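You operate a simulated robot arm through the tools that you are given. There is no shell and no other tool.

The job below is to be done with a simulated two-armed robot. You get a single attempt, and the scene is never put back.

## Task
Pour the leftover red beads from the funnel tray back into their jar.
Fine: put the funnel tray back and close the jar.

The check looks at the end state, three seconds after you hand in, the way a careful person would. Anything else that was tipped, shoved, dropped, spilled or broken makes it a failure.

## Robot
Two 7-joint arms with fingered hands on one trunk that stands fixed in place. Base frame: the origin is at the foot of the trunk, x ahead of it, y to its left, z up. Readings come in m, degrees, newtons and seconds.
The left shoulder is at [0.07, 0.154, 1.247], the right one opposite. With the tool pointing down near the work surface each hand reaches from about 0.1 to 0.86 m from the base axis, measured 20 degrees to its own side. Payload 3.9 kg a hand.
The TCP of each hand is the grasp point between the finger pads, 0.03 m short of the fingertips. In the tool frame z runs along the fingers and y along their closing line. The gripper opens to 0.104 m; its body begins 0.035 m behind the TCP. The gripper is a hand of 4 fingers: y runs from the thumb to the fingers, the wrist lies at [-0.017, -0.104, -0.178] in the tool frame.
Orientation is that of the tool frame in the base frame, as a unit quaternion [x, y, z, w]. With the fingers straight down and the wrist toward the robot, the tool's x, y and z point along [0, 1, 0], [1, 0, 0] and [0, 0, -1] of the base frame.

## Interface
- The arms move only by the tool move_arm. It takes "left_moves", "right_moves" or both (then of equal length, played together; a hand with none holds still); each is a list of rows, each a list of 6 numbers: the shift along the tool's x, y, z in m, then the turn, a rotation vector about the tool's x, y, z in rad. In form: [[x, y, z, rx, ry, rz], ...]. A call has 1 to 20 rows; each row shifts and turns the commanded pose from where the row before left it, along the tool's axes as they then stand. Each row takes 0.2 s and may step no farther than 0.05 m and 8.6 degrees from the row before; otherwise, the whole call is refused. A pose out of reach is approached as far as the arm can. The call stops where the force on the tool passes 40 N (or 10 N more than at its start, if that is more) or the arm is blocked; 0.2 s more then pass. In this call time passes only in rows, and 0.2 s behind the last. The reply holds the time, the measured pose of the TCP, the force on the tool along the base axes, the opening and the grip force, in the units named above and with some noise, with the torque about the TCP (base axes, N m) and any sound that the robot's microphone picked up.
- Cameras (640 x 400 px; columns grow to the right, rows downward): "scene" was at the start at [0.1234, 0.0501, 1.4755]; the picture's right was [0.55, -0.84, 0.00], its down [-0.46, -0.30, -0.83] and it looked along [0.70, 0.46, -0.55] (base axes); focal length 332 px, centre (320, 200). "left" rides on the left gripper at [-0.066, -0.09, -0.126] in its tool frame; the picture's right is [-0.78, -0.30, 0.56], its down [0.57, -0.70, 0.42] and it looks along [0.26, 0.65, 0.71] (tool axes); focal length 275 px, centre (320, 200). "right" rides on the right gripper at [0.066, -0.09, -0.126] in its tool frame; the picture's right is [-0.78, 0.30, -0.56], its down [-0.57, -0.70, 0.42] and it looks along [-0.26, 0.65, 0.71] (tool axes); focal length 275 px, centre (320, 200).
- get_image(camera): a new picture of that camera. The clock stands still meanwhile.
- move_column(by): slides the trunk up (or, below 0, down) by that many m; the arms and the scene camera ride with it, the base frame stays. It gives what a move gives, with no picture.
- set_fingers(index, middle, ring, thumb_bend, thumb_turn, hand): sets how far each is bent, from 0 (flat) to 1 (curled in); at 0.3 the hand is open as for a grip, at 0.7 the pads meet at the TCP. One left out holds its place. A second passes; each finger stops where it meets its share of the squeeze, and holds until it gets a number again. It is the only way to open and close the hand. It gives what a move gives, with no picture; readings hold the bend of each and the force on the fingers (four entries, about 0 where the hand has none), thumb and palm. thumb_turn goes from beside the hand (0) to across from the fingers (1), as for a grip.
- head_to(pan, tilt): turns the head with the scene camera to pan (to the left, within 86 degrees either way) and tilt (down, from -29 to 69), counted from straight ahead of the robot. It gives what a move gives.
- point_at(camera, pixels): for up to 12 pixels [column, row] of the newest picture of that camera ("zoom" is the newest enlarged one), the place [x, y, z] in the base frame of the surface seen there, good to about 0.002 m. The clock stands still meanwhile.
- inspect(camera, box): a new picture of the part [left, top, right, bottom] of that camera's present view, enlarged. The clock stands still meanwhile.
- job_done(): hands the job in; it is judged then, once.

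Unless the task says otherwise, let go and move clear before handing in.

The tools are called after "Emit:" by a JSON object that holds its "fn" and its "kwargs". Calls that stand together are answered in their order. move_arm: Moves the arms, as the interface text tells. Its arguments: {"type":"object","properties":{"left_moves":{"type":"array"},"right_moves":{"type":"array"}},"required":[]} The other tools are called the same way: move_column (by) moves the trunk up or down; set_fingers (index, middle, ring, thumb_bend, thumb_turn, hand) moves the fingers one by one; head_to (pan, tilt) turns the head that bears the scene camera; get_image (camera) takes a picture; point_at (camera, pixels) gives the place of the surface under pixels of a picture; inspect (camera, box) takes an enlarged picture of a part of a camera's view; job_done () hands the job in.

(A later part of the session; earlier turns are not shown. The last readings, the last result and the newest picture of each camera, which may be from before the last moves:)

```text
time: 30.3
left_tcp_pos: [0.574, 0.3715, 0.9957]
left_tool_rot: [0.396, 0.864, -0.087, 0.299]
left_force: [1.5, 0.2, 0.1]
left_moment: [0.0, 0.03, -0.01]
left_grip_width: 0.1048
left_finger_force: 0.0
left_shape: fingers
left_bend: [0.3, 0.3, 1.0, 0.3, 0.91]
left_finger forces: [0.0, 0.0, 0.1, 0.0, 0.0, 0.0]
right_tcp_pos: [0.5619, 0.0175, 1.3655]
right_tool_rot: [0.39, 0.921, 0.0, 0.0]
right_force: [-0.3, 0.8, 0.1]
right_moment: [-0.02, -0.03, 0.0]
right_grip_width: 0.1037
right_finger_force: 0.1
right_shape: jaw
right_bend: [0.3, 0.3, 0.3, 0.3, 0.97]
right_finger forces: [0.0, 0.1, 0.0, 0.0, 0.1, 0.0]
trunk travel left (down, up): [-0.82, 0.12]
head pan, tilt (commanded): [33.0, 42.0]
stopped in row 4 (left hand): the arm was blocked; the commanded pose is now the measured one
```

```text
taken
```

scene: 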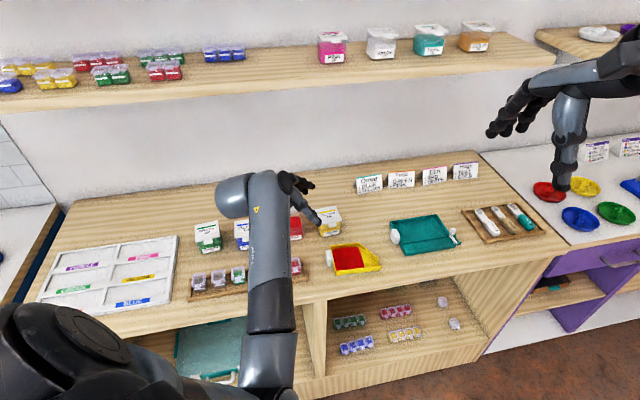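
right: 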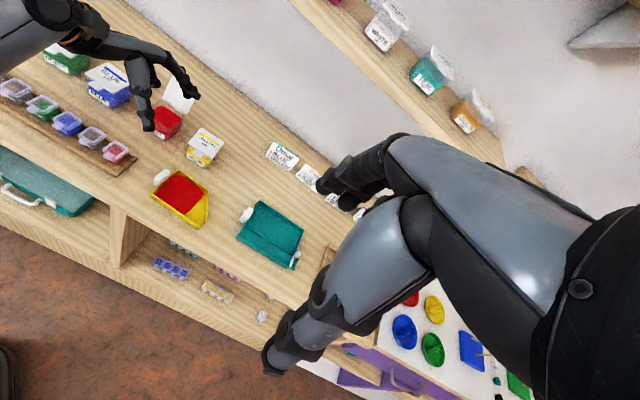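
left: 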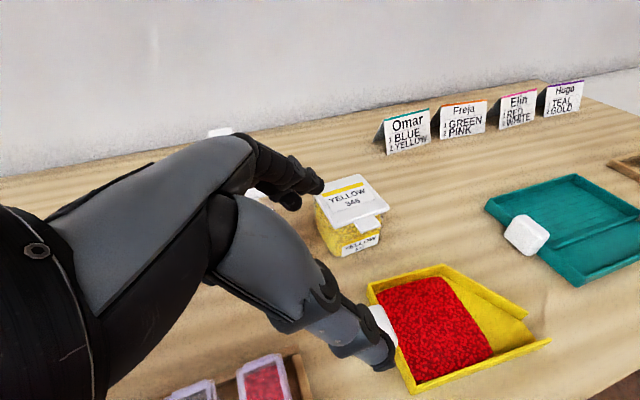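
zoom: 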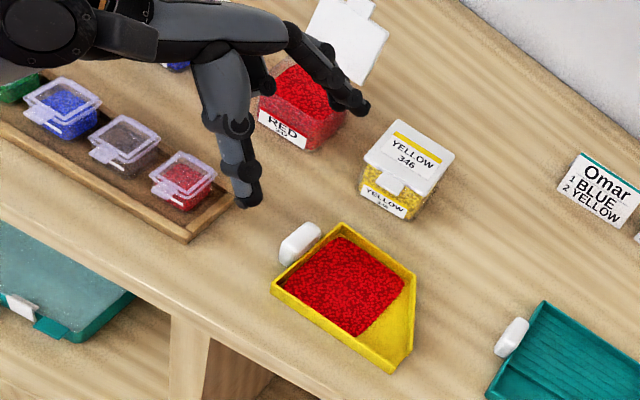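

Blocked again at (0.574,0.3715,0.996); I think the elbow is still in its inward configuration while the hand now wants it outward. I'll lift away, move left and turn the hand to the right in free air to swing the elbow outward.

Emit:
{"fn": "move_arm", "kwargs": {"left_moves": [[-0.0234, 0.0035, -0.0323, 0, 0, 0], [-0.0234, 0.0035, -0.0323, 0, 0, 0], [-0.0234, 0.0035, -0.0323, 0, 0, 0], [0.023, -0.0089, -0.0285, 0, 0, 0], [0.023, -0.0089, -0.0285, 0, 0, 0], [0.023, -0.0089, -0.0285, 0, 0, 0], [0.023, -0.0089, -0.0285, 0, 0, 0]]}}

Emit:
{"fn": "get_image", "kwargs": {"camera": "scene"}}

```text
time: 31.9
left_tcp_pos: [0.447, 0.4486, 1.1494]
left_tool_rot: [0.395, 0.864, -0.09, 0.299]
left_force: [-0.4, -1.1, -0.3]
left_moment: [-0.01, -0.02, -0.02]
left_grip_width: 0.1047
left_finger_force: 0.0
left_shape: fingers
left_bend: [0.3, 0.3, 1.0, 0.3, 0.91]
left_finger forces: [0.1, 0.0, 0.1, 0.0, 0.0, 0.0]
right_tcp_pos: [0.5597, 0.0176, 1.3666]
right_tool_rot: [0.389, 0.921, 0.001, 0.0]
right_force: [0.1, -0.1, 0.7]
right_moment: [-0.01, -0.05, -0.02]
right_grip_width: 0.1038
right_finger_force: 0.0
right_shape: jaw
right_bend: [0.3, 0.3, 0.3, 0.3, 0.97]
right_finger forces: [0.0, 0.0, 0.1, 0.1, 0.0, 0.0]
trunk travel left (down, up): [-0.82, 0.12]
head pan, tilt (commanded): [33.0, 42.0]
```

```text
taken
```

scene: 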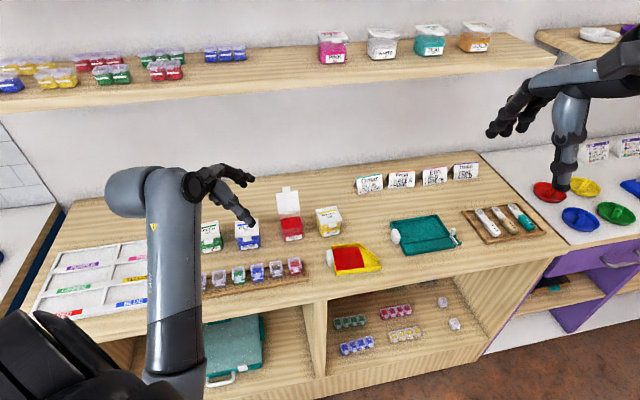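

The arm moved freely to the left. Now I'll turn the hand rightward about the vertical by 45° to force the elbow out.

Emit:
{"fn": "move_arm", "kwargs": {"left_moves": [[0, 0, 0, 0.077, -0.0106, 0.1055], [0, 0, 0, 0.077, -0.0106, 0.1055], [0, 0, 0, 0.077, -0.0106, 0.1055], [0, 0, 0, 0.077, -0.0106, 0.1055], [0, 0, 0, 0.077, -0.0106, 0.1055], [0, 0, 0, 0.077, -0.0106, 0.1055], [0, 0, 0, 0, 0, 0]]}}

Emit:
{"fn": "get_image", "kwargs": {"camera": "scene"}}

```text
time: 33.5
left_tcp_pos: [0.4496, 0.4491, 1.1503]
left_tool_rot: [0.697, 0.646, -0.197, 0.241]
left_force: [-0.1, 1.0, -0.3]
left_moment: [-0.01, 0.01, -0.03]
left_grip_width: 0.1048
left_finger_force: 0.1
left_shape: fingers
left_bend: [0.3, 0.3, 1.0, 0.3, 0.91]
left_finger forces: [0.0, 0.0, 0.0, 0.0, 0.0, 0.0]
right_tcp_pos: [0.5629, 0.0159, 1.3649]
right_tool_rot: [0.39, 0.921, 0.0, 0.001]
right_force: [-0.5, 0.2, 0.7]
right_moment: [0.02, 0.01, 0.01]
right_grip_width: 0.1037
right_finger_force: 0.0
right_shape: jaw
right_bend: [0.3, 0.3, 0.3, 0.3, 0.97]
right_finger forces: [0.0, 0.0, 0.0, 0.1, 0.1, 0.0]
trunk travel left (down, up): [-0.82, 0.12]
head pan, tilt (commanded): [33.0, 42.0]
```

```text
taken
```

scene: 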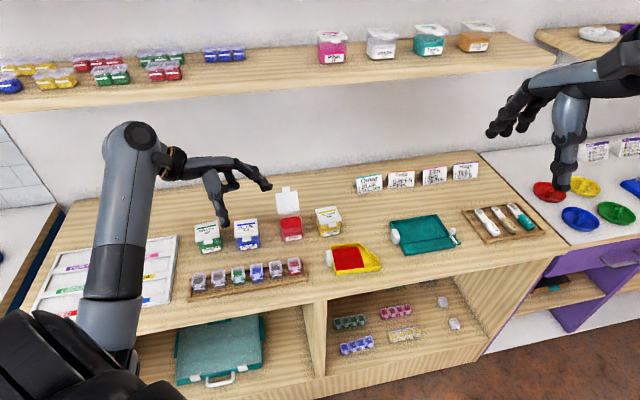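

The elbow swung out and the pose was reached exactly. I'll bring the hand, with this rightward heading, to a free spot in front of the tray (TCP about (0.52,0.23,0.98)), keeping the elbow out.

Emit:
{"fn": "move_arm", "kwargs": {"left_moves": [[-0.0092, 0.0083, 0.034, 0, 0, 0], [-0.0092, 0.0083, 0.034, 0, 0, 0], [-0.0092, 0.0083, 0.034, 0, 0, 0], [-0.0092, 0.0083, 0.034, 0, 0, 0], [-0.0092, 0.0083, 0.034, 0, 0, 0], [-0.0092, 0.0083, 0.034, 0, 0, 0], [-0.0092, 0.0083, 0.034, 0, 0, 0], [-0.0092, 0.0083, 0.034, 0, 0, 0], [0, 0, 0, 0, 0, 0]]}}

Emit:
{"fn": "get_image", "kwargs": {"camera": "scene"}}

Emit:
{"fn": "get_image", "kwargs": {"camera": "right"}}

```text
time: 35.5
left_tcp_pos: [0.519, 0.2265, 0.9808]
left_tool_rot: [0.696, 0.647, -0.196, 0.241]
left_force: [0.1, -0.9, -0.2]
left_moment: [0.0, -0.04, -0.01]
left_grip_width: 0.1048
left_finger_force: 0.0
left_shape: fingers
left_bend: [0.3, 0.3, 1.0, 0.3, 0.91]
left_finger forces: [0.1, 0.0, 0.0, 0.0, 0.0, 0.0]
right_tcp_pos: [0.5619, 0.0161, 1.365]
right_tool_rot: [0.39, 0.921, 0.0, 0.0]
right_force: [0.4, 0.1, 0.7]
right_moment: [0.0, 0.0, -0.05]
right_grip_width: 0.1039
right_finger_force: 0.1
right_shape: jaw
right_bend: [0.3, 0.3, 0.3, 0.3, 0.97]
right_finger forces: [0.0, 0.0, 0.1, 0.0, 0.0, 0.0]
trunk travel left (down, up): [-0.82, 0.12]
head pan, tilt (commanded): [33.0, 42.0]
```

```text
taken
```

scene: 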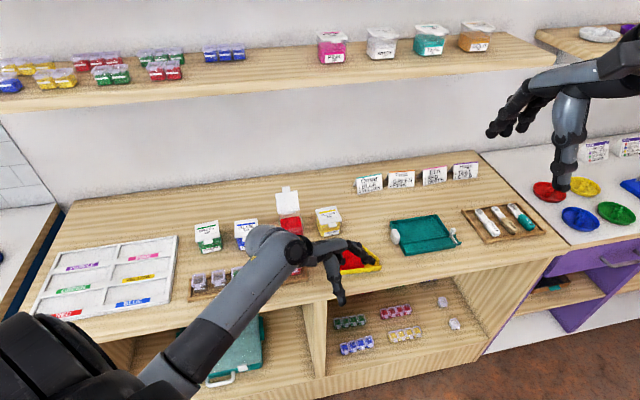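

```text
taken
```

right: 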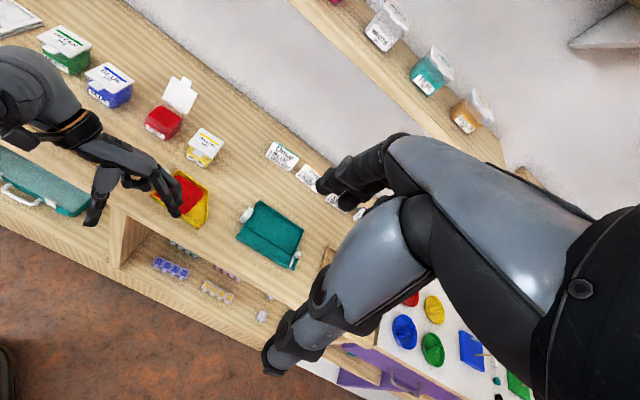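

The pose was reached exactly with the elbow well out. Now I'll swing the hand back 45° about the wrist toward the grasp heading, at the same height, with fingers passing above the tray's front-left corner.

Emit:
{"fn": "move_arm", "kwargs": {"left_moves": [[0.0134, 0.0108, -0.0087, -0.0767, 0.0107, -0.1055], [0.0134, 0.0108, -0.0087, -0.0767, 0.0107, -0.1055], [0.0134, 0.0108, -0.0087, -0.0767, 0.0107, -0.1055], [0.0134, 0.0108, -0.0087, -0.0767, 0.0107, -0.1055], [0.0134, 0.0108, -0.0087, -0.0767, 0.0107, -0.1055], [0.0134, 0.0108, -0.0087, -0.0767, 0.0107, -0.1055], [0, 0, 0, 0, 0, 0]]}}

Emit:
{"fn": "get_image", "kwargs": {"camera": "scene"}}

Emit:
{"fn": "get_image", "kwargs": {"camera": "left"}}

```text
time: 37.1
left_tcp_pos: [0.5569, 0.3329, 0.9796]
left_tool_rot: [0.394, 0.865, -0.09, 0.299]
left_force: [0.2, -1.1, 1.0]
left_moment: [0.02, -0.01, -0.01]
left_grip_width: 0.1049
left_finger_force: 0.1
left_shape: fingers
left_bend: [0.3, 0.3, 1.0, 0.3, 0.91]
left_finger forces: [0.1, 0.0, 0.1, 0.0, 0.0, 0.0]
right_tcp_pos: [0.5619, 0.0168, 1.3644]
right_tool_rot: [0.39, 0.921, 0.0, 0.0]
right_force: [0.1, 0.7, 0.0]
right_moment: [0.0, -0.01, 0.02]
right_grip_width: 0.1037
right_finger_force: 0.1
right_shape: jaw
right_bend: [0.3, 0.3, 0.3, 0.3, 0.97]
right_finger forces: [0.0, 0.0, 0.1, 0.0, 0.0, 0.1]
trunk travel left (down, up): [-0.82, 0.12]
head pan, tilt (commanded): [33.0, 42.0]
```

```text
taken
```

scene: 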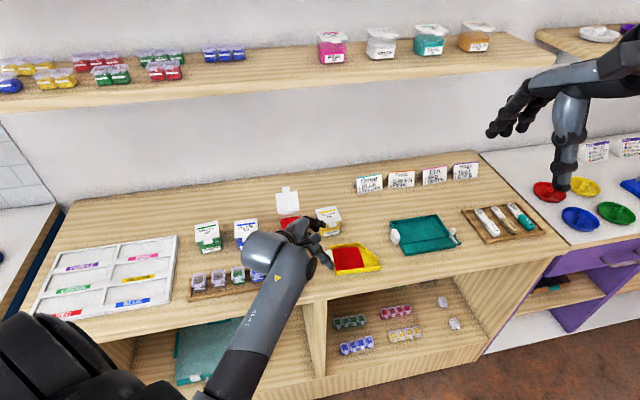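

```text
taken
```

left: 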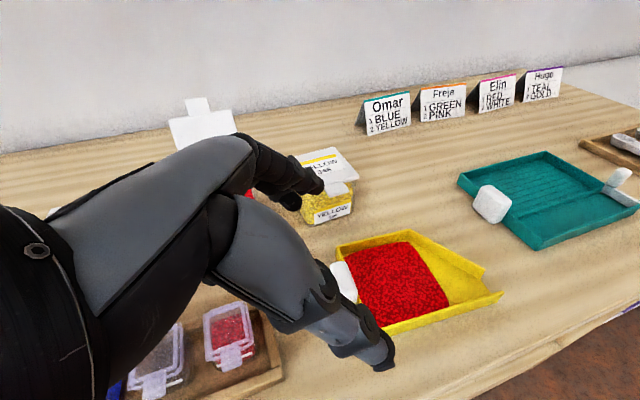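

Now the heading is reached with the elbow out. I'll correct the small remaining rotation error and shift to directly above the handle.

Emit:
{"fn": "move_arm", "kwargs": {"left_moves": [[-0.0102, 0.0088, 0.0083, 0.0698, -0.0687, -0.0397], [0, 0, 0, 0, 0, 0]]}}

Emit:
{"fn": "inspect", "kwargs": {"camera": "scene", "box": [270, 200, 400, 290]}}

Emit:
{"fn": "inspect", "kwargs": {"camera": "right", "box": [110, 110, 240, 240]}}

Emit:
{"fn": "get_image", "kwargs": {"camera": "left"}}

```text
time: 37.7
left_tcp_pos: [0.5729, 0.3302, 0.9792]
left_tool_rot: [0.386, 0.857, -0.14, 0.312]
left_force: [-0.4, 0.8, 0.2]
left_moment: [0.01, -0.03, -0.01]
left_grip_width: 0.1045
left_finger_force: 0.0
left_shape: fingers
left_bend: [0.3, 0.3, 1.0, 0.3, 0.91]
left_finger forces: [0.0, 0.1, 0.0, 0.1, 0.1, 0.0]
right_tcp_pos: [0.5622, 0.0163, 1.3644]
right_tool_rot: [0.39, 0.921, 0.0, 0.0]
right_force: [0.2, 0.3, -0.4]
right_moment: [-0.03, 0.0, 0.01]
right_grip_width: 0.1036
right_finger_force: 0.2
right_shape: jaw
right_bend: [0.3, 0.3, 0.3, 0.3, 0.97]
right_finger forces: [0.0, 0.0, 0.0, 0.1, 0.0, 0.1]
trunk travel left (down, up): [-0.82, 0.12]
head pan, tilt (commanded): [33.0, 42.0]
```

```text
4.44 times, centred on (335, 245) of scene
```

zoom: 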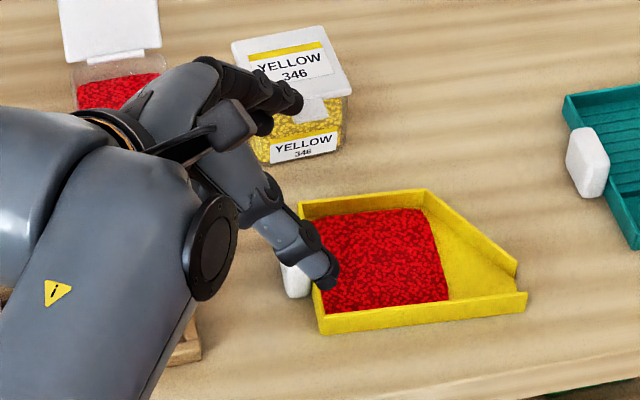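

```text
3.08 times, centred on (175, 175) of right
```

zoom: 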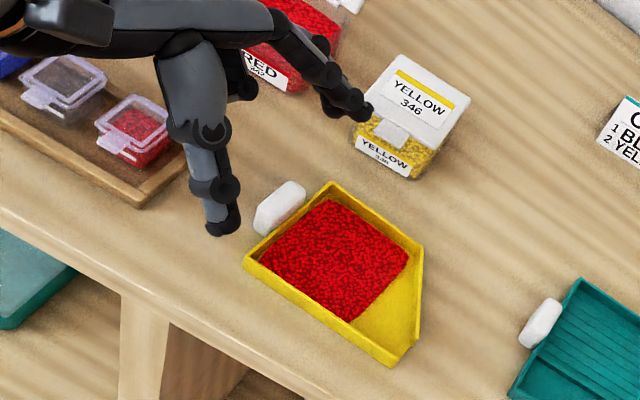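

```text
taken
```

left: 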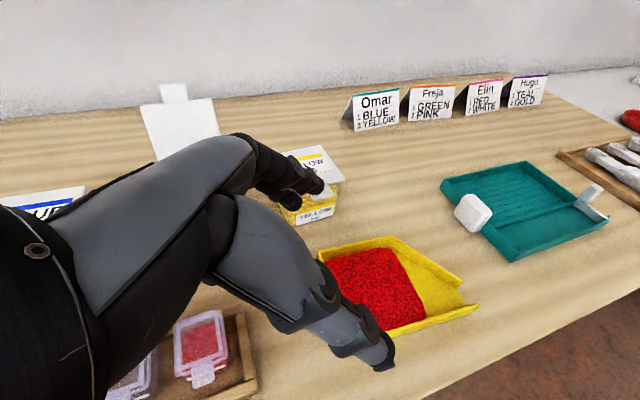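

Positions look right. I'll measure fingertips, thumb tip, handle and the yellow jar's nearest corner from the right camera zoom to confirm the descent is clear.

Emit:
{"fn": "inspect", "kwargs": {"camera": "right", "box": [140, 110, 220, 190]}}

```text
5.00 times, centred on (180, 150) of right
```

zoom: 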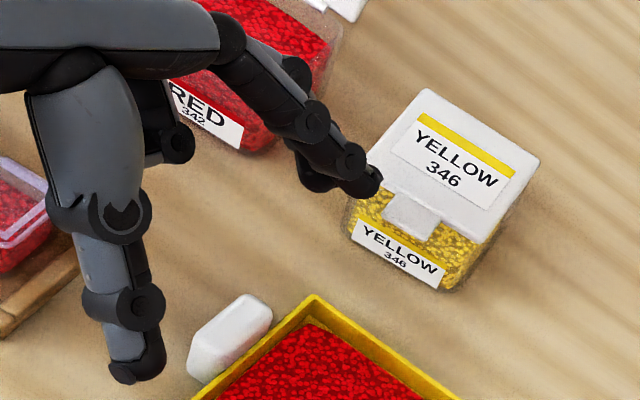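

Emit:
{"fn": "point_at", "kwargs": {"camera": "zoom", "pixels": [[370, 185], [350, 190], [320, 180], [345, 160], [150, 360], [120, 375], [385, 175], [355, 210], [480, 235], [245, 300], [195, 375], [265, 320]]}}

```text
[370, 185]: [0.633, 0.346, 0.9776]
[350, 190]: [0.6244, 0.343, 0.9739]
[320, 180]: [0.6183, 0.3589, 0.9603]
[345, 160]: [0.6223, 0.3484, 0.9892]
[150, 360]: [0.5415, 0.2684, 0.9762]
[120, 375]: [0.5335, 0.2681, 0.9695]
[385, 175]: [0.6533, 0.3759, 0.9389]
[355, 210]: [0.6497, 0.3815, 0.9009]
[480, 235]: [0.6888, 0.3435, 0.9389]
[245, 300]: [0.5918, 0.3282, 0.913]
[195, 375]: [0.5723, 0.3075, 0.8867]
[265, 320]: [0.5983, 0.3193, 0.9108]
```

All clear: index at a≈0.70 clears the yellow jar (front at a≈0.737) and the tray's back wall, and the thumb is in front of the handle. I'll descend 45 mm first.

Emit:
{"fn": "move_arm", "kwargs": {"left_moves": [[0.0096, 0, 0.0115, 0, 0, 0], [0.0096, 0, 0.0115, 0, 0, 0], [0.0097, 0, 0.0115, 0, 0, 0], [0, 0, 0, 0, 0, 0]]}}

Emit:
{"fn": "inspect", "kwargs": {"camera": "right", "box": [130, 120, 230, 220]}}

Emit:
{"fn": "inspect", "kwargs": {"camera": "scene", "box": [290, 210, 390, 280]}}

```text
time: 38.7
left_tcp_pos: [0.5704, 0.3295, 0.9351]
left_tool_rot: [0.386, 0.857, -0.14, 0.311]
left_force: [-0.4, 1.0, -0.3]
left_moment: [-0.02, 0.03, 0.0]
left_grip_width: 0.1045
left_finger_force: 0.1
left_shape: fingers
left_bend: [0.3, 0.3, 1.0, 0.3, 0.91]
left_finger forces: [0.0, 0.1, 0.0, 0.0, 0.0, 0.1]
right_tcp_pos: [0.5623, 0.0169, 1.3646]
right_tool_rot: [0.39, 0.921, 0.0, 0.0]
right_force: [0.3, -0.2, 0.4]
right_moment: [-0.03, 0.02, -0.01]
right_grip_width: 0.1038
right_finger_force: 0.1
right_shape: jaw
right_bend: [0.3, 0.3, 0.3, 0.3, 0.97]
right_finger forces: [0.0, 0.1, 0.1, 0.1, 0.1, 0.0]
trunk travel left (down, up): [-0.82, 0.12]
head pan, tilt (commanded): [33.0, 42.0]
```

```text
4.00 times, centred on (180, 170) of right
```

zoom: 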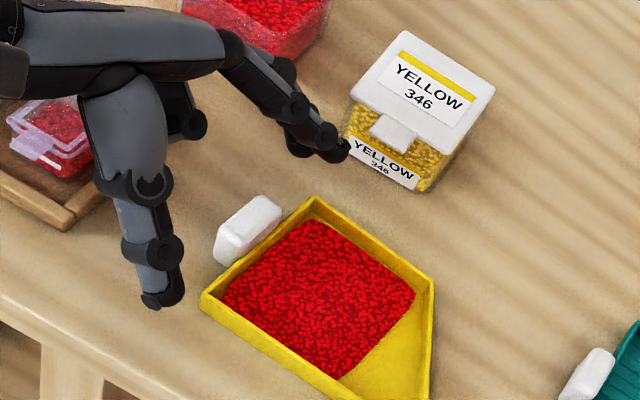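

```text
5.71 times, centred on (340, 245) of scene
```

zoom: 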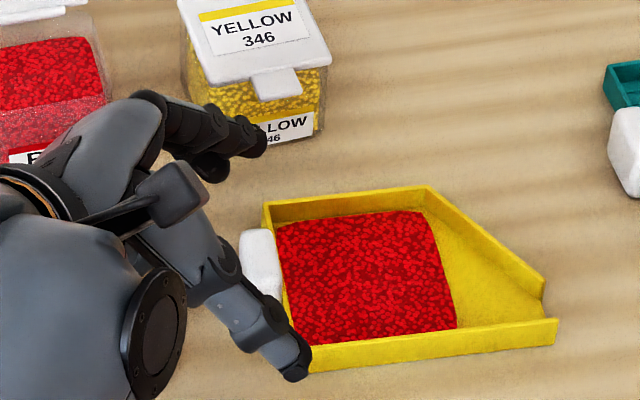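

The open fingers straddle the handle correctly. I'll descend the last 21 mm in two small steps.

Emit:
{"fn": "move_arm", "kwargs": {"left_moves": [[0.0069, 0, 0.0082, 0, 0, 0], [0.0068, 0.001, 0.0081, 0, 0, 0], [0, 0, 0, 0, 0, 0]]}}

Emit:
{"fn": "inspect", "kwargs": {"camera": "right", "box": [130, 120, 230, 220]}}

Emit:
{"fn": "inspect", "kwargs": {"camera": "scene", "box": [290, 210, 390, 280]}}

```text
time: 39.5
left_tcp_pos: [0.5724, 0.3301, 0.9135]
left_tool_rot: [0.385, 0.857, -0.14, 0.312]
left_force: [0.0, -1.0, -0.4]
left_moment: [-0.02, 0.01, 0.02]
left_grip_width: 0.1049
left_finger_force: 0.1
left_shape: fingers
left_bend: [0.3, 0.3, 1.0, 0.3, 0.91]
left_finger forces: [0.1, 0.1, 0.0, 0.1, 0.0, 0.1]
right_tcp_pos: [0.5621, 0.0151, 1.3655]
right_tool_rot: [0.39, 0.921, 0.0, 0.001]
right_force: [-0.3, -0.3, 1.5]
right_moment: [0.0, 0.02, 0.01]
right_grip_width: 0.1039
right_finger_force: 0.0
right_shape: jaw
right_bend: [0.3, 0.3, 0.3, 0.3, 0.97]
right_finger forces: [0.1, 0.0, 0.0, 0.0, 0.1, 0.0]
trunk travel left (down, up): [-0.82, 0.12]
head pan, tilt (commanded): [33.0, 42.0]
```

```text
4.00 times, centred on (180, 170) of right
```

zoom: 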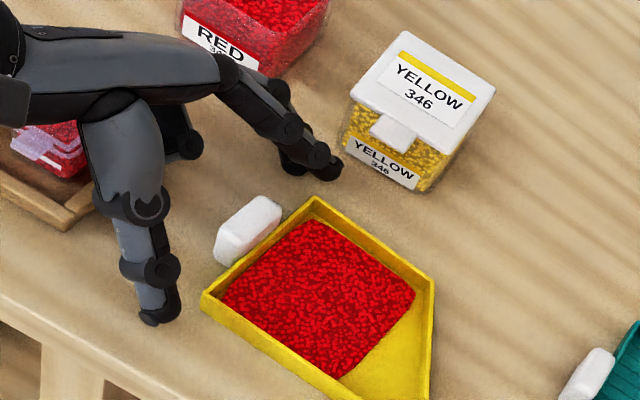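

```text
5.71 times, centred on (340, 245) of scene
```

zoom: 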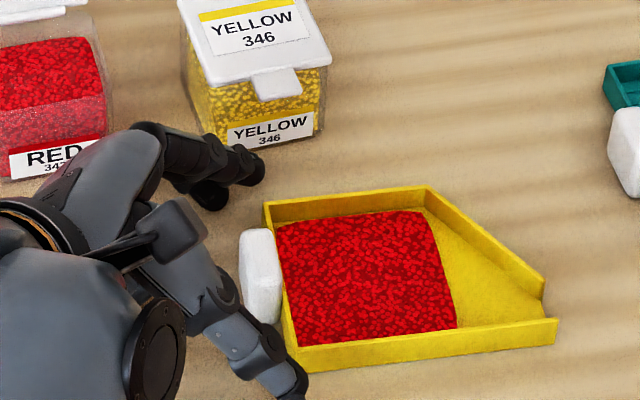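

The hand is in place without contact. I'll close index, middle and thumb partway and check how they line up with the handle.

Emit:
{"fn": "set_fingers", "kwargs": {"hand": "left", "index": 0.48, "middle": 0.48, "thumb_bend": 0.48}}

Emit:
{"fn": "inspect", "kwargs": {"camera": "right", "box": [140, 130, 210, 210]}}

Emit:
{"fn": "inspect", "kwargs": {"camera": "scene", "box": [310, 215, 370, 280]}}

```text
time: 40.5
left_tcp_pos: [0.5719, 0.3299, 0.9166]
left_tool_rot: [0.386, 0.856, -0.138, 0.315]
left_force: [2.2, 2.6, 12.9]
left_moment: [0.34, -0.63, 0.03]
left_grip_width: 0.0604
left_finger_force: 7.0
left_shape: fingers
left_bend: [0.47, 0.44, 1.0, 0.48, 0.94]
left_finger forces: [0.6, 12.7, 0.0, 0.0, 0.0, 0.0]
right_tcp_pos: [0.5598, 0.016, 1.3647]
right_tool_rot: [0.391, 0.921, 0.001, 0.0]
right_force: [-0.5, 1.2, 0.5]
right_moment: [-0.01, -0.01, -0.02]
right_grip_width: 0.1039
right_finger_force: 0.2
right_shape: jaw
right_bend: [0.3, 0.3, 0.3, 0.3, 0.97]
right_finger forces: [0.1, 0.0, 0.0, 0.1, 0.0, 0.0]
trunk travel left (down, up): [-0.82, 0.12]
head pan, tilt (commanded): [33.0, 42.0]
```

```text
5.00 times, centred on (175, 170) of right
```

zoom: 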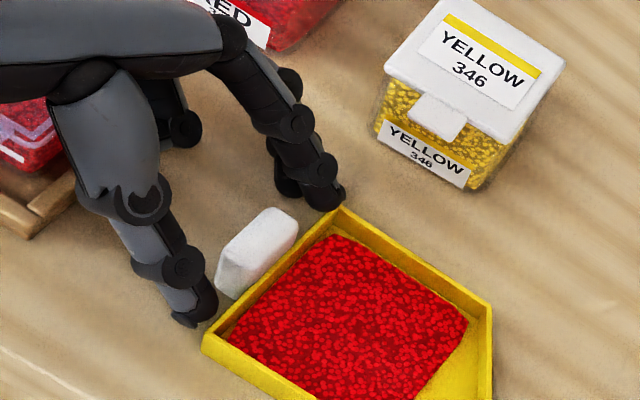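

```text
6.15 times, centred on (340, 248) of scene
```

zoom: 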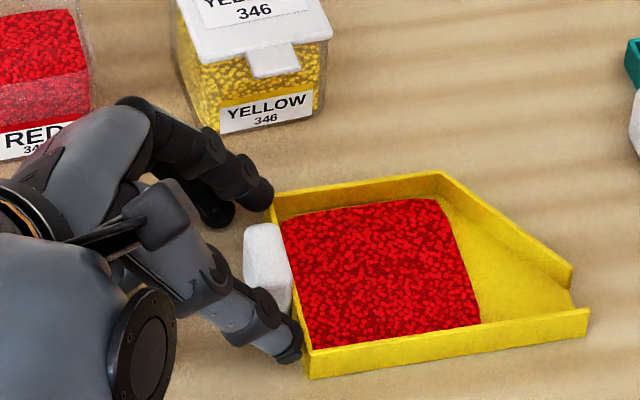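

The middle finger reads 12.7 N and the hand was pushed up: as it curls it presses on the counter, and the index tip touches the tray corner. I'll reopen, back off along the fingers, and use only index and thumb with the middle finger curled away.

Emit:
{"fn": "set_fingers", "kwargs": {"hand": "left", "index": 0.3, "middle": 0.3, "thumb_bend": 0.3}}

Emit:
{"fn": "move_arm", "kwargs": {"left_moves": [[0, 0, -0.02, 0, 0, 0], [0, 0, -0.02, 0, 0, 0], [0, 0, 0, 0, 0, 0]]}}

Emit:
{"fn": "set_fingers", "kwargs": {"hand": "left", "index": 0.45, "middle": 1, "thumb_bend": 0.45, "thumb_turn": 0.9}}

Emit:
{"fn": "inspect", "kwargs": {"camera": "right", "box": [130, 120, 230, 220]}}

Emit:
{"fn": "inspect", "kwargs": {"camera": "scene", "box": [290, 210, 390, 280]}}

```text
time: 41.5
left_tcp_pos: [0.5715, 0.3307, 0.9132]
left_tool_rot: [0.385, 0.857, -0.14, 0.311]
left_force: [-0.7, -0.7, 3.0]
left_moment: [0.09, -0.12, -0.02]
left_grip_width: 0.1045
left_finger_force: 1.2
left_shape: fingers
left_bend: [0.3, 0.31, 1.0, 0.3, 0.92]
left_finger forces: [0.1, 2.7, 0.0, 0.1, 0.0, 0.0]
right_tcp_pos: [0.5615, 0.0172, 1.3651]
right_tool_rot: [0.39, 0.921, 0.0, 0.0]
right_force: [0.6, -0.5, -0.7]
right_moment: [-0.04, -0.01, 0.01]
right_grip_width: 0.1037
right_finger_force: 0.1
right_shape: jaw
right_bend: [0.3, 0.3, 0.3, 0.3, 0.97]
right_finger forces: [0.0, 0.0, 0.0, 0.0, 0.0, 0.1]
trunk travel left (down, up): [-0.82, 0.12]
head pan, tilt (commanded): [33.0, 42.0]
```

```text
time: 42.3
left_tcp_pos: [0.5556, 0.3498, 0.945]
left_tool_rot: [0.385, 0.858, -0.14, 0.311]
left_force: [-0.8, 1.0, -1.2]
left_moment: [-0.01, 0.01, -0.01]
left_grip_width: 0.1048
left_finger_force: 0.0
left_shape: fingers
left_bend: [0.3, 0.3, 1.0, 0.3, 0.91]
left_finger forces: [0.0, 0.0, 0.0, 0.0, 0.0, 0.0]
right_tcp_pos: [0.5629, 0.0159, 1.3644]
right_tool_rot: [0.39, 0.921, -0.001, 0.0]
right_force: [-0.5, -0.7, 0.0]
right_moment: [-0.01, -0.04, -0.03]
right_grip_width: 0.1037
right_finger_force: 0.0
right_shape: jaw
right_bend: [0.3, 0.3, 0.3, 0.3, 0.97]
right_finger forces: [0.0, 0.0, 0.0, 0.1, 0.0, 0.0]
trunk travel left (down, up): [-0.82, 0.12]
head pan, tilt (commanded): [33.0, 42.0]
```

```text
time: 43.3
left_tcp_pos: [0.5551, 0.3494, 0.9454]
left_tool_rot: [0.386, 0.857, -0.139, 0.312]
left_force: [0.9, -0.8, -0.6]
left_moment: [0.0, 0.02, 0.0]
left_grip_width: 0.0683
left_finger_force: 0.0
left_shape: fingers
left_bend: [0.45, 1.0, 1.0, 0.45, 0.89]
left_finger forces: [0.0, 0.1, 0.0, 0.0, 0.0, 0.0]
right_tcp_pos: [0.5614, 0.0166, 1.3638]
right_tool_rot: [0.389, 0.921, 0.0, 0.0]
right_force: [-0.2, -0.7, 0.2]
right_moment: [0.01, 0.02, 0.01]
right_grip_width: 0.1033
right_finger_force: 0.0
right_shape: jaw
right_bend: [0.3, 0.3, 0.3, 0.3, 0.97]
right_finger forces: [0.0, 0.1, 0.1, 0.0, 0.0, 0.1]
trunk travel left (down, up): [-0.82, 0.12]
head pan, tilt (commanded): [33.0, 42.0]
```

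```text
4.00 times, centred on (180, 170) of right
```

zoom: 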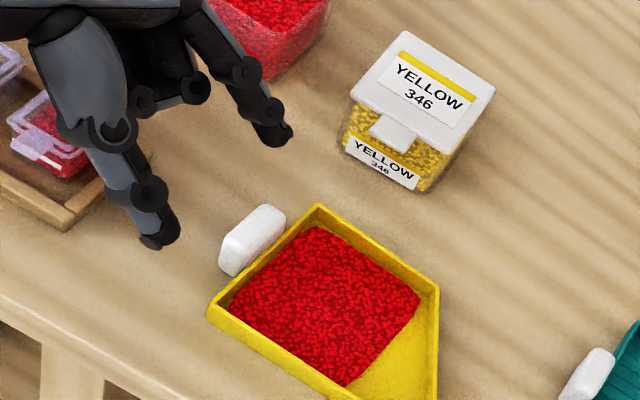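

```text
5.71 times, centred on (340, 245) of scene
```

zoom: 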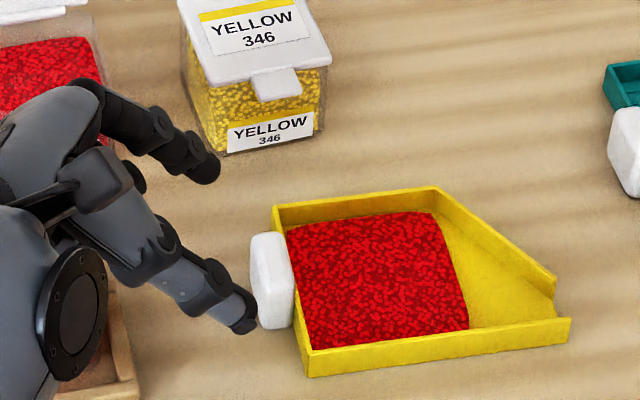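

The tray was nudged about 3 mm to the right, which is fine. Index and thumb now form the pinch. I'll measure tips and handle again from the right camera.

Emit:
{"fn": "inspect", "kwargs": {"camera": "right", "box": [140, 130, 210, 200]}}

Emit:
{"fn": "point_at", "kwargs": {"camera": "zoom", "pixels": [[290, 135], [270, 120], [290, 150], [165, 265], [150, 280], [130, 275], [290, 245], [265, 210], [305, 225], [235, 285], [340, 210], [215, 340]]}}

```text
5.71 times, centred on (175, 165) of right
```

zoom: 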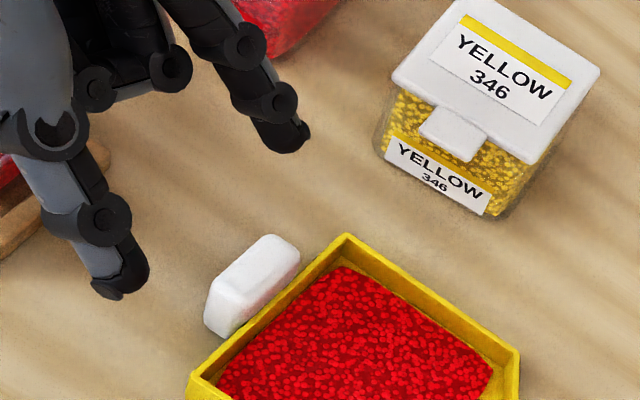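

```text
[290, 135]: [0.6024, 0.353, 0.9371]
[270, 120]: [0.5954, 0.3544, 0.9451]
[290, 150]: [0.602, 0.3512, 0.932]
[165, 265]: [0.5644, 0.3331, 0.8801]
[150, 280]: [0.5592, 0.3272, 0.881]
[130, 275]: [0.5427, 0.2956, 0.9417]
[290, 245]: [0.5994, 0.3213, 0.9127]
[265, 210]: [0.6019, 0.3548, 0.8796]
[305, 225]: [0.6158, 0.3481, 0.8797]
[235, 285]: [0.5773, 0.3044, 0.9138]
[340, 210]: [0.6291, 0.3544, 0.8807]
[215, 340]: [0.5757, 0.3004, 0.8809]
```

Emit:
{"fn": "point_at", "kwargs": {"camera": "zoom", "pixels": [[207, 320], [212, 295], [240, 262], [262, 240], [295, 252], [298, 268], [232, 332], [236, 320], [345, 238], [192, 378], [225, 310], [270, 265]]}}

```text
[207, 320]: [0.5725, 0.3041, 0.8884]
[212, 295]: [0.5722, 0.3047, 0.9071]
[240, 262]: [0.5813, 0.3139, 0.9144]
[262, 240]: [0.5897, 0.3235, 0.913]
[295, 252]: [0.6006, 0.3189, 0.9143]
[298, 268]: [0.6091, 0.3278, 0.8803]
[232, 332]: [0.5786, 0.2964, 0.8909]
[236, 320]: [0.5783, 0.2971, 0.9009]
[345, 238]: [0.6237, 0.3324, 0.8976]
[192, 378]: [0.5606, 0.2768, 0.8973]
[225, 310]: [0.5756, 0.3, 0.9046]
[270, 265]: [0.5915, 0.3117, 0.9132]
```

Index and thumb are aligned at x≈−0.013 and the handle spans r≈0.152–0.166, a≈0.629–0.661 in this camera's frame. I need to go slightly lower, so I'll check the curled fingers' lowest points and the rack corner first.

Emit:
{"fn": "point_at", "kwargs": {"camera": "zoom", "pixels": [[98, 108], [95, 90], [165, 90], [170, 70], [130, 95], [85, 105], [30, 225], [100, 150], [60, 190], [10, 250]]}}

Emit:
{"fn": "inspect", "kwargs": {"camera": "right", "box": [100, 110, 180, 190]}}

```text
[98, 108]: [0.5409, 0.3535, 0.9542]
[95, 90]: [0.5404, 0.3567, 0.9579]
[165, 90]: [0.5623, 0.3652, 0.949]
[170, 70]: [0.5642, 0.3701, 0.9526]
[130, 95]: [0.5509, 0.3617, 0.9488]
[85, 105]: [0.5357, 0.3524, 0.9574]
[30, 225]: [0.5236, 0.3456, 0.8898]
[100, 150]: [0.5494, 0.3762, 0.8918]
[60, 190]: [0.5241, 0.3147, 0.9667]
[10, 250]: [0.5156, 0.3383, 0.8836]
```

```text
5.00 times, centred on (140, 150) of right
```

zoom: 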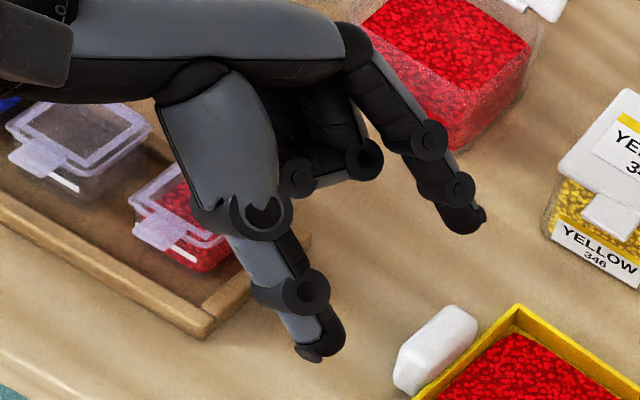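

The curled ring finger would come close to the rack end (top z 0.892), so I'll stop at TCP z≈0.909, which still puts index and thumb across the handle's upper middle. Moving in along the finger direction.

Emit:
{"fn": "move_arm", "kwargs": {"left_moves": [[0.0015, -0.0007, 0.0145, 0, 0, 0], [0.0015, -0.0007, 0.0145, 0, 0, 0], [0.0015, -0.0006, 0.0145, 0, 0, 0], [0, 0, 0, 0, 0, 0]]}}

Emit:
{"fn": "inspect", "kwargs": {"camera": "right", "box": [140, 130, 210, 210]}}

Emit:
{"fn": "inspect", "kwargs": {"camera": "scene", "box": [300, 215, 370, 280]}}

```text
time: 44.3
left_tcp_pos: [0.5697, 0.3299, 0.9083]
left_tool_rot: [0.385, 0.857, -0.14, 0.312]
left_force: [0.8, 0.1, 0.0]
left_moment: [0.02, 0.01, 0.0]
left_grip_width: 0.0684
left_finger_force: 0.1
left_shape: fingers
left_bend: [0.45, 1.0, 1.0, 0.45, 0.89]
left_finger forces: [0.1, 0.1, 0.1, 0.1, 0.0, 0.0]
right_tcp_pos: [0.5618, 0.0169, 1.3651]
right_tool_rot: [0.39, 0.921, -0.001, 0.0]
right_force: [-0.2, 0.5, -0.3]
right_moment: [-0.04, 0.0, -0.03]
right_grip_width: 0.1036
right_finger_force: 0.0
right_shape: jaw
right_bend: [0.3, 0.3, 0.3, 0.3, 0.97]
right_finger forces: [0.0, 0.0, 0.0, 0.1, 0.0, 0.1]
trunk travel left (down, up): [-0.82, 0.12]
head pan, tilt (commanded): [33.0, 42.0]
```

```text
5.00 times, centred on (175, 170) of right
```

zoom: 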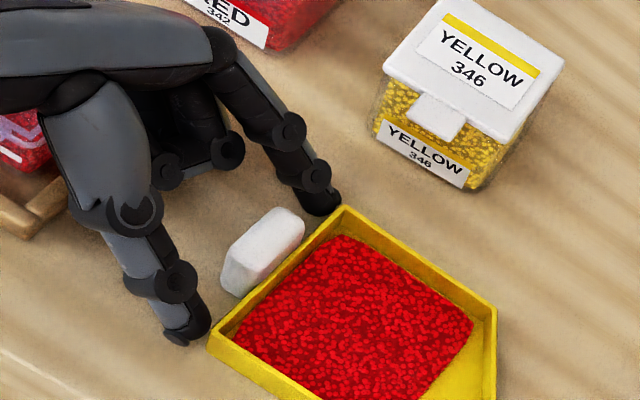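

```text
6.15 times, centred on (335, 248) of scene
```

zoom: 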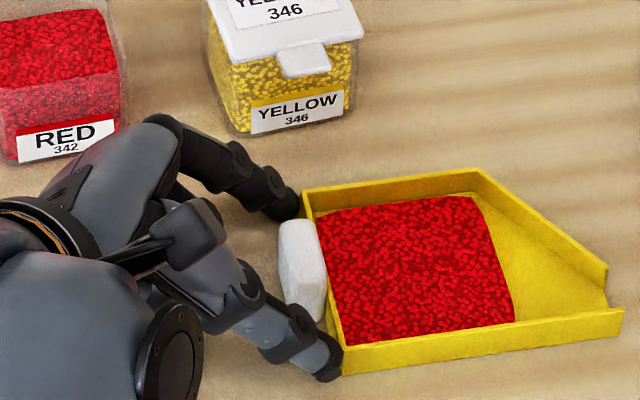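

The pinch brackets the handle with both tips just left of the tray's end wall. I'll nudge left 1.5 mm for clearance and then close index and thumb on the handle.

Emit:
{"fn": "move_arm", "kwargs": {"left_moves": [[0.0011, 0, -0.001, 0, 0, 0]]}}

Emit:
{"fn": "set_fingers", "kwargs": {"hand": "left", "index": 0.7, "thumb_bend": 0.7}}

Emit:
{"fn": "inspect", "kwargs": {"camera": "right", "box": [140, 130, 210, 210]}}

Emit:
{"fn": "inspect", "kwargs": {"camera": "scene", "box": [300, 215, 370, 280]}}

```text
time: 44.7
left_tcp_pos: [0.5678, 0.3318, 0.9076]
left_tool_rot: [0.386, 0.857, -0.139, 0.313]
left_force: [-0.8, 0.2, 0.5]
left_moment: [-0.03, -0.01, 0.0]
left_grip_width: 0.068
left_finger_force: 0.2
left_shape: fingers
left_bend: [0.45, 1.0, 1.0, 0.45, 0.89]
left_finger forces: [0.0, 0.1, 0.0, 0.0, 0.0, 0.1]
right_tcp_pos: [0.5622, 0.0163, 1.3645]
right_tool_rot: [0.39, 0.921, 0.0, 0.0]
right_force: [-0.6, 0.3, 0.3]
right_moment: [-0.02, 0.01, -0.01]
right_grip_width: 0.1037
right_finger_force: 0.2
right_shape: jaw
right_bend: [0.3, 0.3, 0.3, 0.3, 0.97]
right_finger forces: [0.1, 0.0, 0.0, 0.0, 0.0, 0.0]
trunk travel left (down, up): [-0.82, 0.12]
head pan, tilt (commanded): [33.0, 42.0]
```

```text
time: 45.7
left_tcp_pos: [0.5685, 0.3316, 0.9067]
left_tool_rot: [0.385, 0.857, -0.139, 0.312]
left_force: [-0.4, 0.1, -0.2]
left_moment: [0.03, -0.03, -0.02]
left_grip_width: 0.0307
left_finger_force: 8.4
left_shape: fingers
left_bend: [0.59, 1.0, 1.0, 0.62, 0.92]
left_finger forces: [8.6, 0.1, 0.1, 0.0, 8.5, 0.0]
right_tcp_pos: [0.5633, 0.0156, 1.3642]
right_tool_rot: [0.389, 0.921, 0.0, 0.0]
right_force: [-0.2, 0.6, -0.1]
right_moment: [-0.01, 0.02, 0.01]
right_grip_width: 0.1036
right_finger_force: 0.0
right_shape: jaw
right_bend: [0.3, 0.3, 0.3, 0.3, 0.97]
right_finger forces: [0.1, 0.0, 0.0, 0.1, 0.0, 0.0]
trunk travel left (down, up): [-0.82, 0.12]
head pan, tilt (commanded): [33.0, 42.0]
```

```text
5.00 times, centred on (175, 170) of right
```

zoom: 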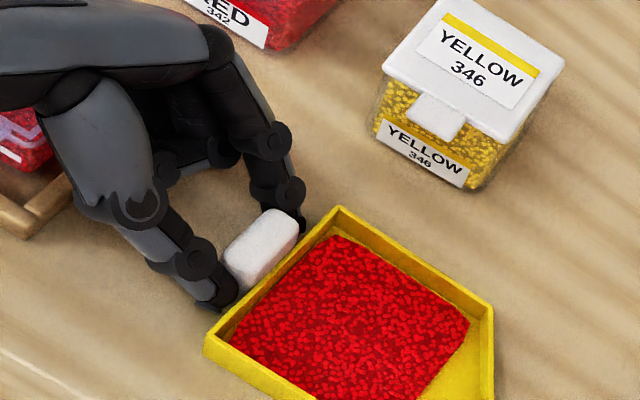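

```text
6.15 times, centred on (335, 248) of scene
```

zoom: 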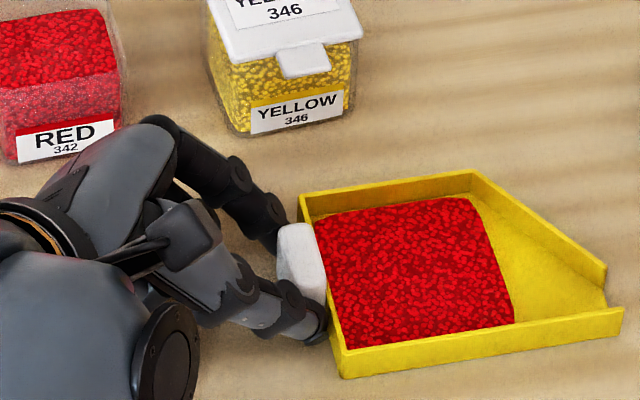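

Pinch closed on the handle: width 0.031, 8.5 N on each of index and thumb. I'll do a small 8 mm test lift and see whether the spout end comes up too.

Emit:
{"fn": "move_arm", "kwargs": {"left_moves": [[-0.0026, 0, -0.0031, 0, 0, 0], [-0.0026, 0, -0.0031, 0, 0, 0], [0, 0, 0, 0, 0, 0]]}}

Emit:
{"fn": "inspect", "kwargs": {"camera": "scene", "box": [300, 215, 400, 280]}}

Emit:
{"fn": "point_at", "kwargs": {"camera": "zoom", "pixels": [[215, 180], [235, 355], [520, 335], [505, 270], [380, 165], [210, 220]]}}

Emit:
{"fn": "inspect", "kwargs": {"camera": "right", "box": [140, 140, 240, 240]}}

```text
time: 46.5
left_tcp_pos: [0.5675, 0.3317, 0.9136]
left_tool_rot: [0.385, 0.857, -0.14, 0.313]
left_force: [-0.5, 0.3, -0.2]
left_moment: [0.0, 0.01, 0.0]
left_grip_width: 0.0306
left_finger_force: 8.6
left_shape: fingers
left_bend: [0.59, 1.0, 1.0, 0.62, 0.92]
left_finger forces: [8.5, 0.0, 0.1, 0.1, 8.5, 0.1]
right_tcp_pos: [0.5621, 0.0167, 1.3645]
right_tool_rot: [0.389, 0.921, 0.0, -0.001]
right_force: [0.8, 0.5, 0.1]
right_moment: [0.0, 0.0, -0.04]
right_grip_width: 0.1038
right_finger_force: 0.1
right_shape: jaw
right_bend: [0.3, 0.3, 0.3, 0.3, 0.97]
right_finger forces: [0.0, 0.0, 0.0, 0.0, 0.1, 0.1]
trunk travel left (down, up): [-0.82, 0.12]
head pan, tilt (commanded): [33.0, 42.0]
```

```text
6.15 times, centred on (350, 248) of scene
```

zoom: 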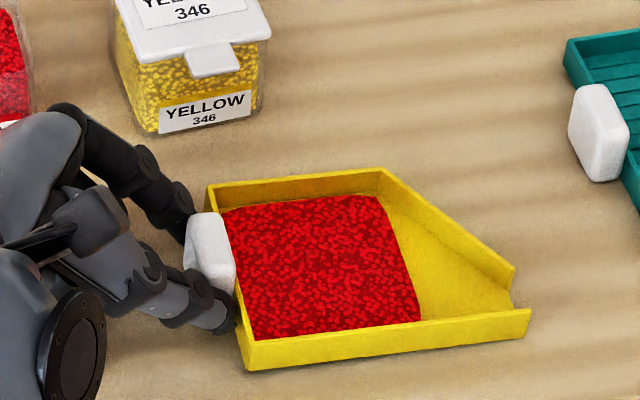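

```text
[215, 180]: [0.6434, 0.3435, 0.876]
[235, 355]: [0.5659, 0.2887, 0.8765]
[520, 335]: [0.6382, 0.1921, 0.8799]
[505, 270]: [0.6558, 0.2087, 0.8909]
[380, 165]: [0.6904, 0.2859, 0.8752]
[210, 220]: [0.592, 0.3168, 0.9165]
```

```text
4.00 times, centred on (190, 190) of right
```

zoom: 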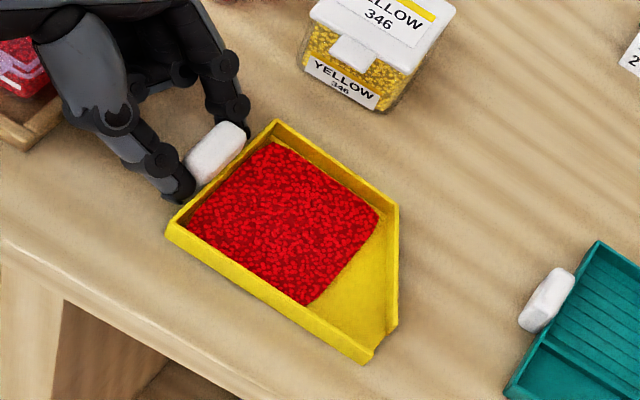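

The handle end rose. I'll check rim heights at both ends to see if the tray is level or drooping.

Emit:
{"fn": "inspect", "kwargs": {"camera": "scene", "box": [320, 225, 400, 275]}}

Emit:
{"fn": "point_at", "kwargs": {"camera": "zoom", "pixels": [[115, 134], [365, 118], [530, 240], [548, 303], [165, 375], [170, 380], [350, 340], [240, 130], [450, 180]]}}

```text
8.00 times, centred on (360, 250) of scene
```

zoom: 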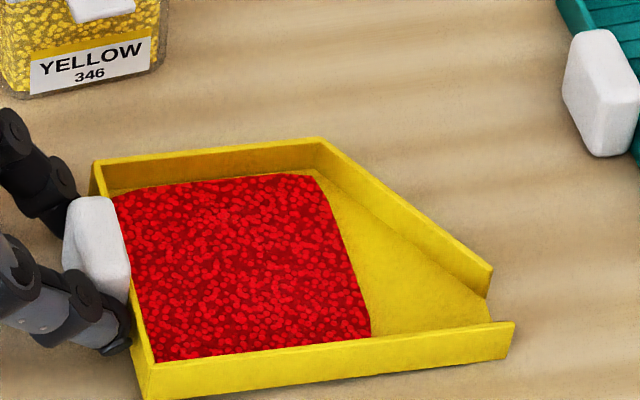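

```text
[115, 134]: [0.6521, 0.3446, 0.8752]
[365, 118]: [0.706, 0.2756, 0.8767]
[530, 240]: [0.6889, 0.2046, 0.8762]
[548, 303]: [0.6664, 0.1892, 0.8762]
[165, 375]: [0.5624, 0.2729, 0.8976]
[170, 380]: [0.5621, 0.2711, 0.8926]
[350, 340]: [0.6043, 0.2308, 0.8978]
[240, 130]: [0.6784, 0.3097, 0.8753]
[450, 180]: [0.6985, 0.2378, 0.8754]
```

Emit:
{"fn": "point_at", "kwargs": {"camera": "zoom", "pixels": [[98, 163], [319, 141], [489, 270], [510, 325], [151, 366], [345, 345], [250, 357], [200, 152], [440, 333], [95, 205]]}}

```text
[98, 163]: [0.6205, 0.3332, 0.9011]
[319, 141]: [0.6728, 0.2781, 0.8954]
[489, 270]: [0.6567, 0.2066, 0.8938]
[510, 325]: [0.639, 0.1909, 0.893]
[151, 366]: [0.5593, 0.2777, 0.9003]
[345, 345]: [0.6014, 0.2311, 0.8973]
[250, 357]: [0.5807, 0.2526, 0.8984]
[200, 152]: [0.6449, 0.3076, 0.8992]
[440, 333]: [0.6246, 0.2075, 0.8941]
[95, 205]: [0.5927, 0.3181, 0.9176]
```

The handle end rose 7 mm but the spout rim stayed at 0.893: the tray pivots in the two-finger pinch. I'll set it back down, release, and regrasp with the middle fingertip braced against the handle's outer face as an anti-droop stop.

Emit:
{"fn": "move_arm", "kwargs": {"left_moves": [[0.0026, 0, 0.0031, 0, 0, 0], [0.0024, 0, 0.0029, 0, 0, 0], [0, 0, 0, 0, 0, 0]]}}

Emit:
{"fn": "set_fingers", "kwargs": {"hand": "left", "index": 0.45, "thumb_bend": 0.45}}

Emit:
{"fn": "move_arm", "kwargs": {"left_moves": [[0, 0, -0.02, 0, 0, 0], [0, 0, -0.02, 0, 0, 0], [0, 0, -0.01, 0, 0, 0], [0, 0, 0, 0, 0.13, 0], [0, 0, 0, 0, 0.132, 0], [0, 0, 0, 0, 0, 0]]}}

Emit:
{"fn": "set_fingers", "kwargs": {"hand": "left", "middle": 0.7}}

Emit:
{"fn": "inspect", "kwargs": {"camera": "right", "box": [120, 120, 220, 220]}}

Emit:
{"fn": "inspect", "kwargs": {"camera": "scene", "box": [280, 205, 400, 285]}}

```text
time: 47.3
left_tcp_pos: [0.5676, 0.3304, 0.9081]
left_tool_rot: [0.385, 0.857, -0.139, 0.311]
left_force: [0.4, -1.3, 1.1]
left_moment: [-0.01, -0.02, -0.05]
left_grip_width: 0.0305
left_finger_force: 8.6
left_shape: fingers
left_bend: [0.59, 1.0, 1.0, 0.62, 0.92]
left_finger forces: [8.6, 0.0, 0.0, 0.0, 8.5, 0.0]
right_tcp_pos: [0.5619, 0.0156, 1.3657]
right_tool_rot: [0.39, 0.921, 0.0, 0.0]
right_force: [-0.5, -0.1, -0.9]
right_moment: [-0.05, 0.01, -0.03]
right_grip_width: 0.1039
right_finger_force: 0.1
right_shape: jaw
right_bend: [0.3, 0.3, 0.3, 0.3, 0.97]
right_finger forces: [0.0, 0.1, 0.0, 0.0, 0.0, 0.1]
trunk travel left (down, up): [-0.82, 0.12]
head pan, tilt (commanded): [33.0, 42.0]
```

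```text
time: 48.3
left_tcp_pos: [0.5686, 0.3301, 0.9065]
left_tool_rot: [0.385, 0.857, -0.139, 0.312]
left_force: [0.1, -0.1, -0.2]
left_moment: [-0.02, 0.0, 0.01]
left_grip_width: 0.0672
left_finger_force: 0.1
left_shape: fingers
left_bend: [0.45, 1.0, 1.0, 0.45, 0.89]
left_finger forces: [0.0, 0.0, 0.0, 0.1, 0.0, 0.0]
right_tcp_pos: [0.5628, 0.0163, 1.3637]
right_tool_rot: [0.389, 0.921, 0.001, 0.0]
right_force: [0.8, 0.6, -0.4]
right_moment: [0.0, 0.0, 0.0]
right_grip_width: 0.1039
right_finger_force: 0.0
right_shape: jaw
right_bend: [0.3, 0.3, 0.3, 0.3, 0.97]
right_finger forces: [0.0, 0.0, 0.1, 0.0, 0.1, 0.1]
trunk travel left (down, up): [-0.82, 0.12]
head pan, tilt (commanded): [33.0, 42.0]
```

```text
time: 49.7
left_tcp_pos: [0.5466, 0.354, 0.9462]
left_tool_rot: [0.4, 0.89, -0.087, 0.198]
left_force: [-0.6, -0.3, 1.2]
left_moment: [0.03, 0.01, -0.01]
left_grip_width: 0.0672
left_finger_force: 0.0
left_shape: fingers
left_bend: [0.45, 1.0, 1.0, 0.45, 0.89]
left_finger forces: [0.0, 0.0, 0.0, 0.0, 0.1, 0.0]
right_tcp_pos: [0.5617, 0.0165, 1.3649]
right_tool_rot: [0.39, 0.921, 0.0, 0.0]
right_force: [0.0, -0.8, 0.5]
right_moment: [-0.02, 0.03, -0.04]
right_grip_width: 0.1039
right_finger_force: 0.2
right_shape: jaw
right_bend: [0.3, 0.3, 0.3, 0.3, 0.97]
right_finger forces: [0.1, 0.0, 0.0, 0.0, 0.0, 0.0]
trunk travel left (down, up): [-0.82, 0.12]
head pan, tilt (commanded): [33.0, 42.0]
```

```text
time: 50.7
left_tcp_pos: [0.5471, 0.3542, 0.9471]
left_tool_rot: [0.401, 0.89, -0.088, 0.197]
left_force: [0.3, 0.4, 0.8]
left_moment: [0.01, 0.02, 0.03]
left_grip_width: 0.0675
left_finger_force: 0.0
left_shape: fingers
left_bend: [0.45, 0.7, 1.0, 0.45, 0.89]
left_finger forces: [0.0, 0.1, 0.0, 0.0, 0.0, 0.0]
right_tcp_pos: [0.5632, 0.0162, 1.3647]
right_tool_rot: [0.39, 0.921, 0.0, 0.0]
right_force: [0.9, 0.4, 0.2]
right_moment: [-0.03, 0.04, 0.0]
right_grip_width: 0.1037
right_finger_force: 0.1
right_shape: jaw
right_bend: [0.3, 0.3, 0.3, 0.3, 0.97]
right_finger forces: [0.1, 0.0, 0.0, 0.0, 0.0, 0.0]
trunk travel left (down, up): [-0.82, 0.12]
head pan, tilt (commanded): [33.0, 42.0]
```

```text
4.00 times, centred on (170, 170) of right
```

zoom: 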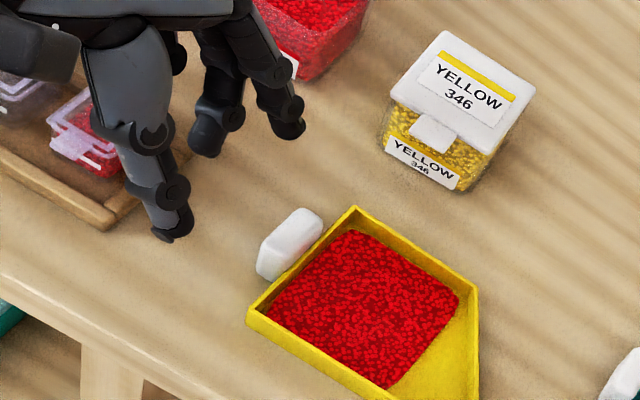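

```text
5.00 times, centred on (340, 245) of scene
```

zoom: 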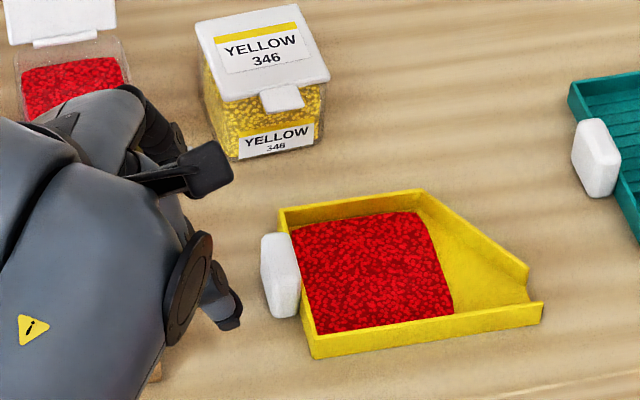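

The tray sits flat again and the hand is at −25° roll. I'll measure index, middle and thumb tips relative to the TCP in this shape.

Emit:
{"fn": "inspect", "kwargs": {"camera": "right", "box": [140, 125, 210, 195]}}

```text
5.71 times, centred on (175, 160) of right
```

zoom: 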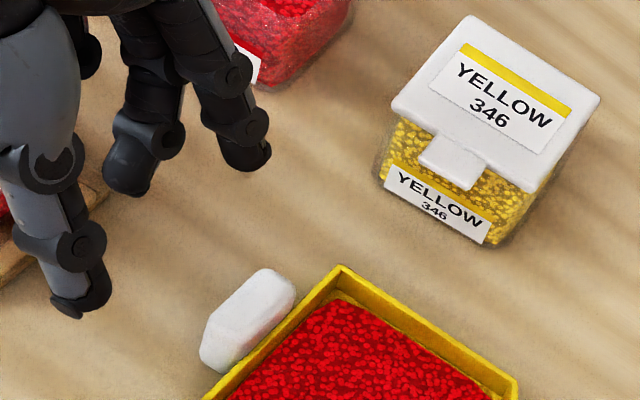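

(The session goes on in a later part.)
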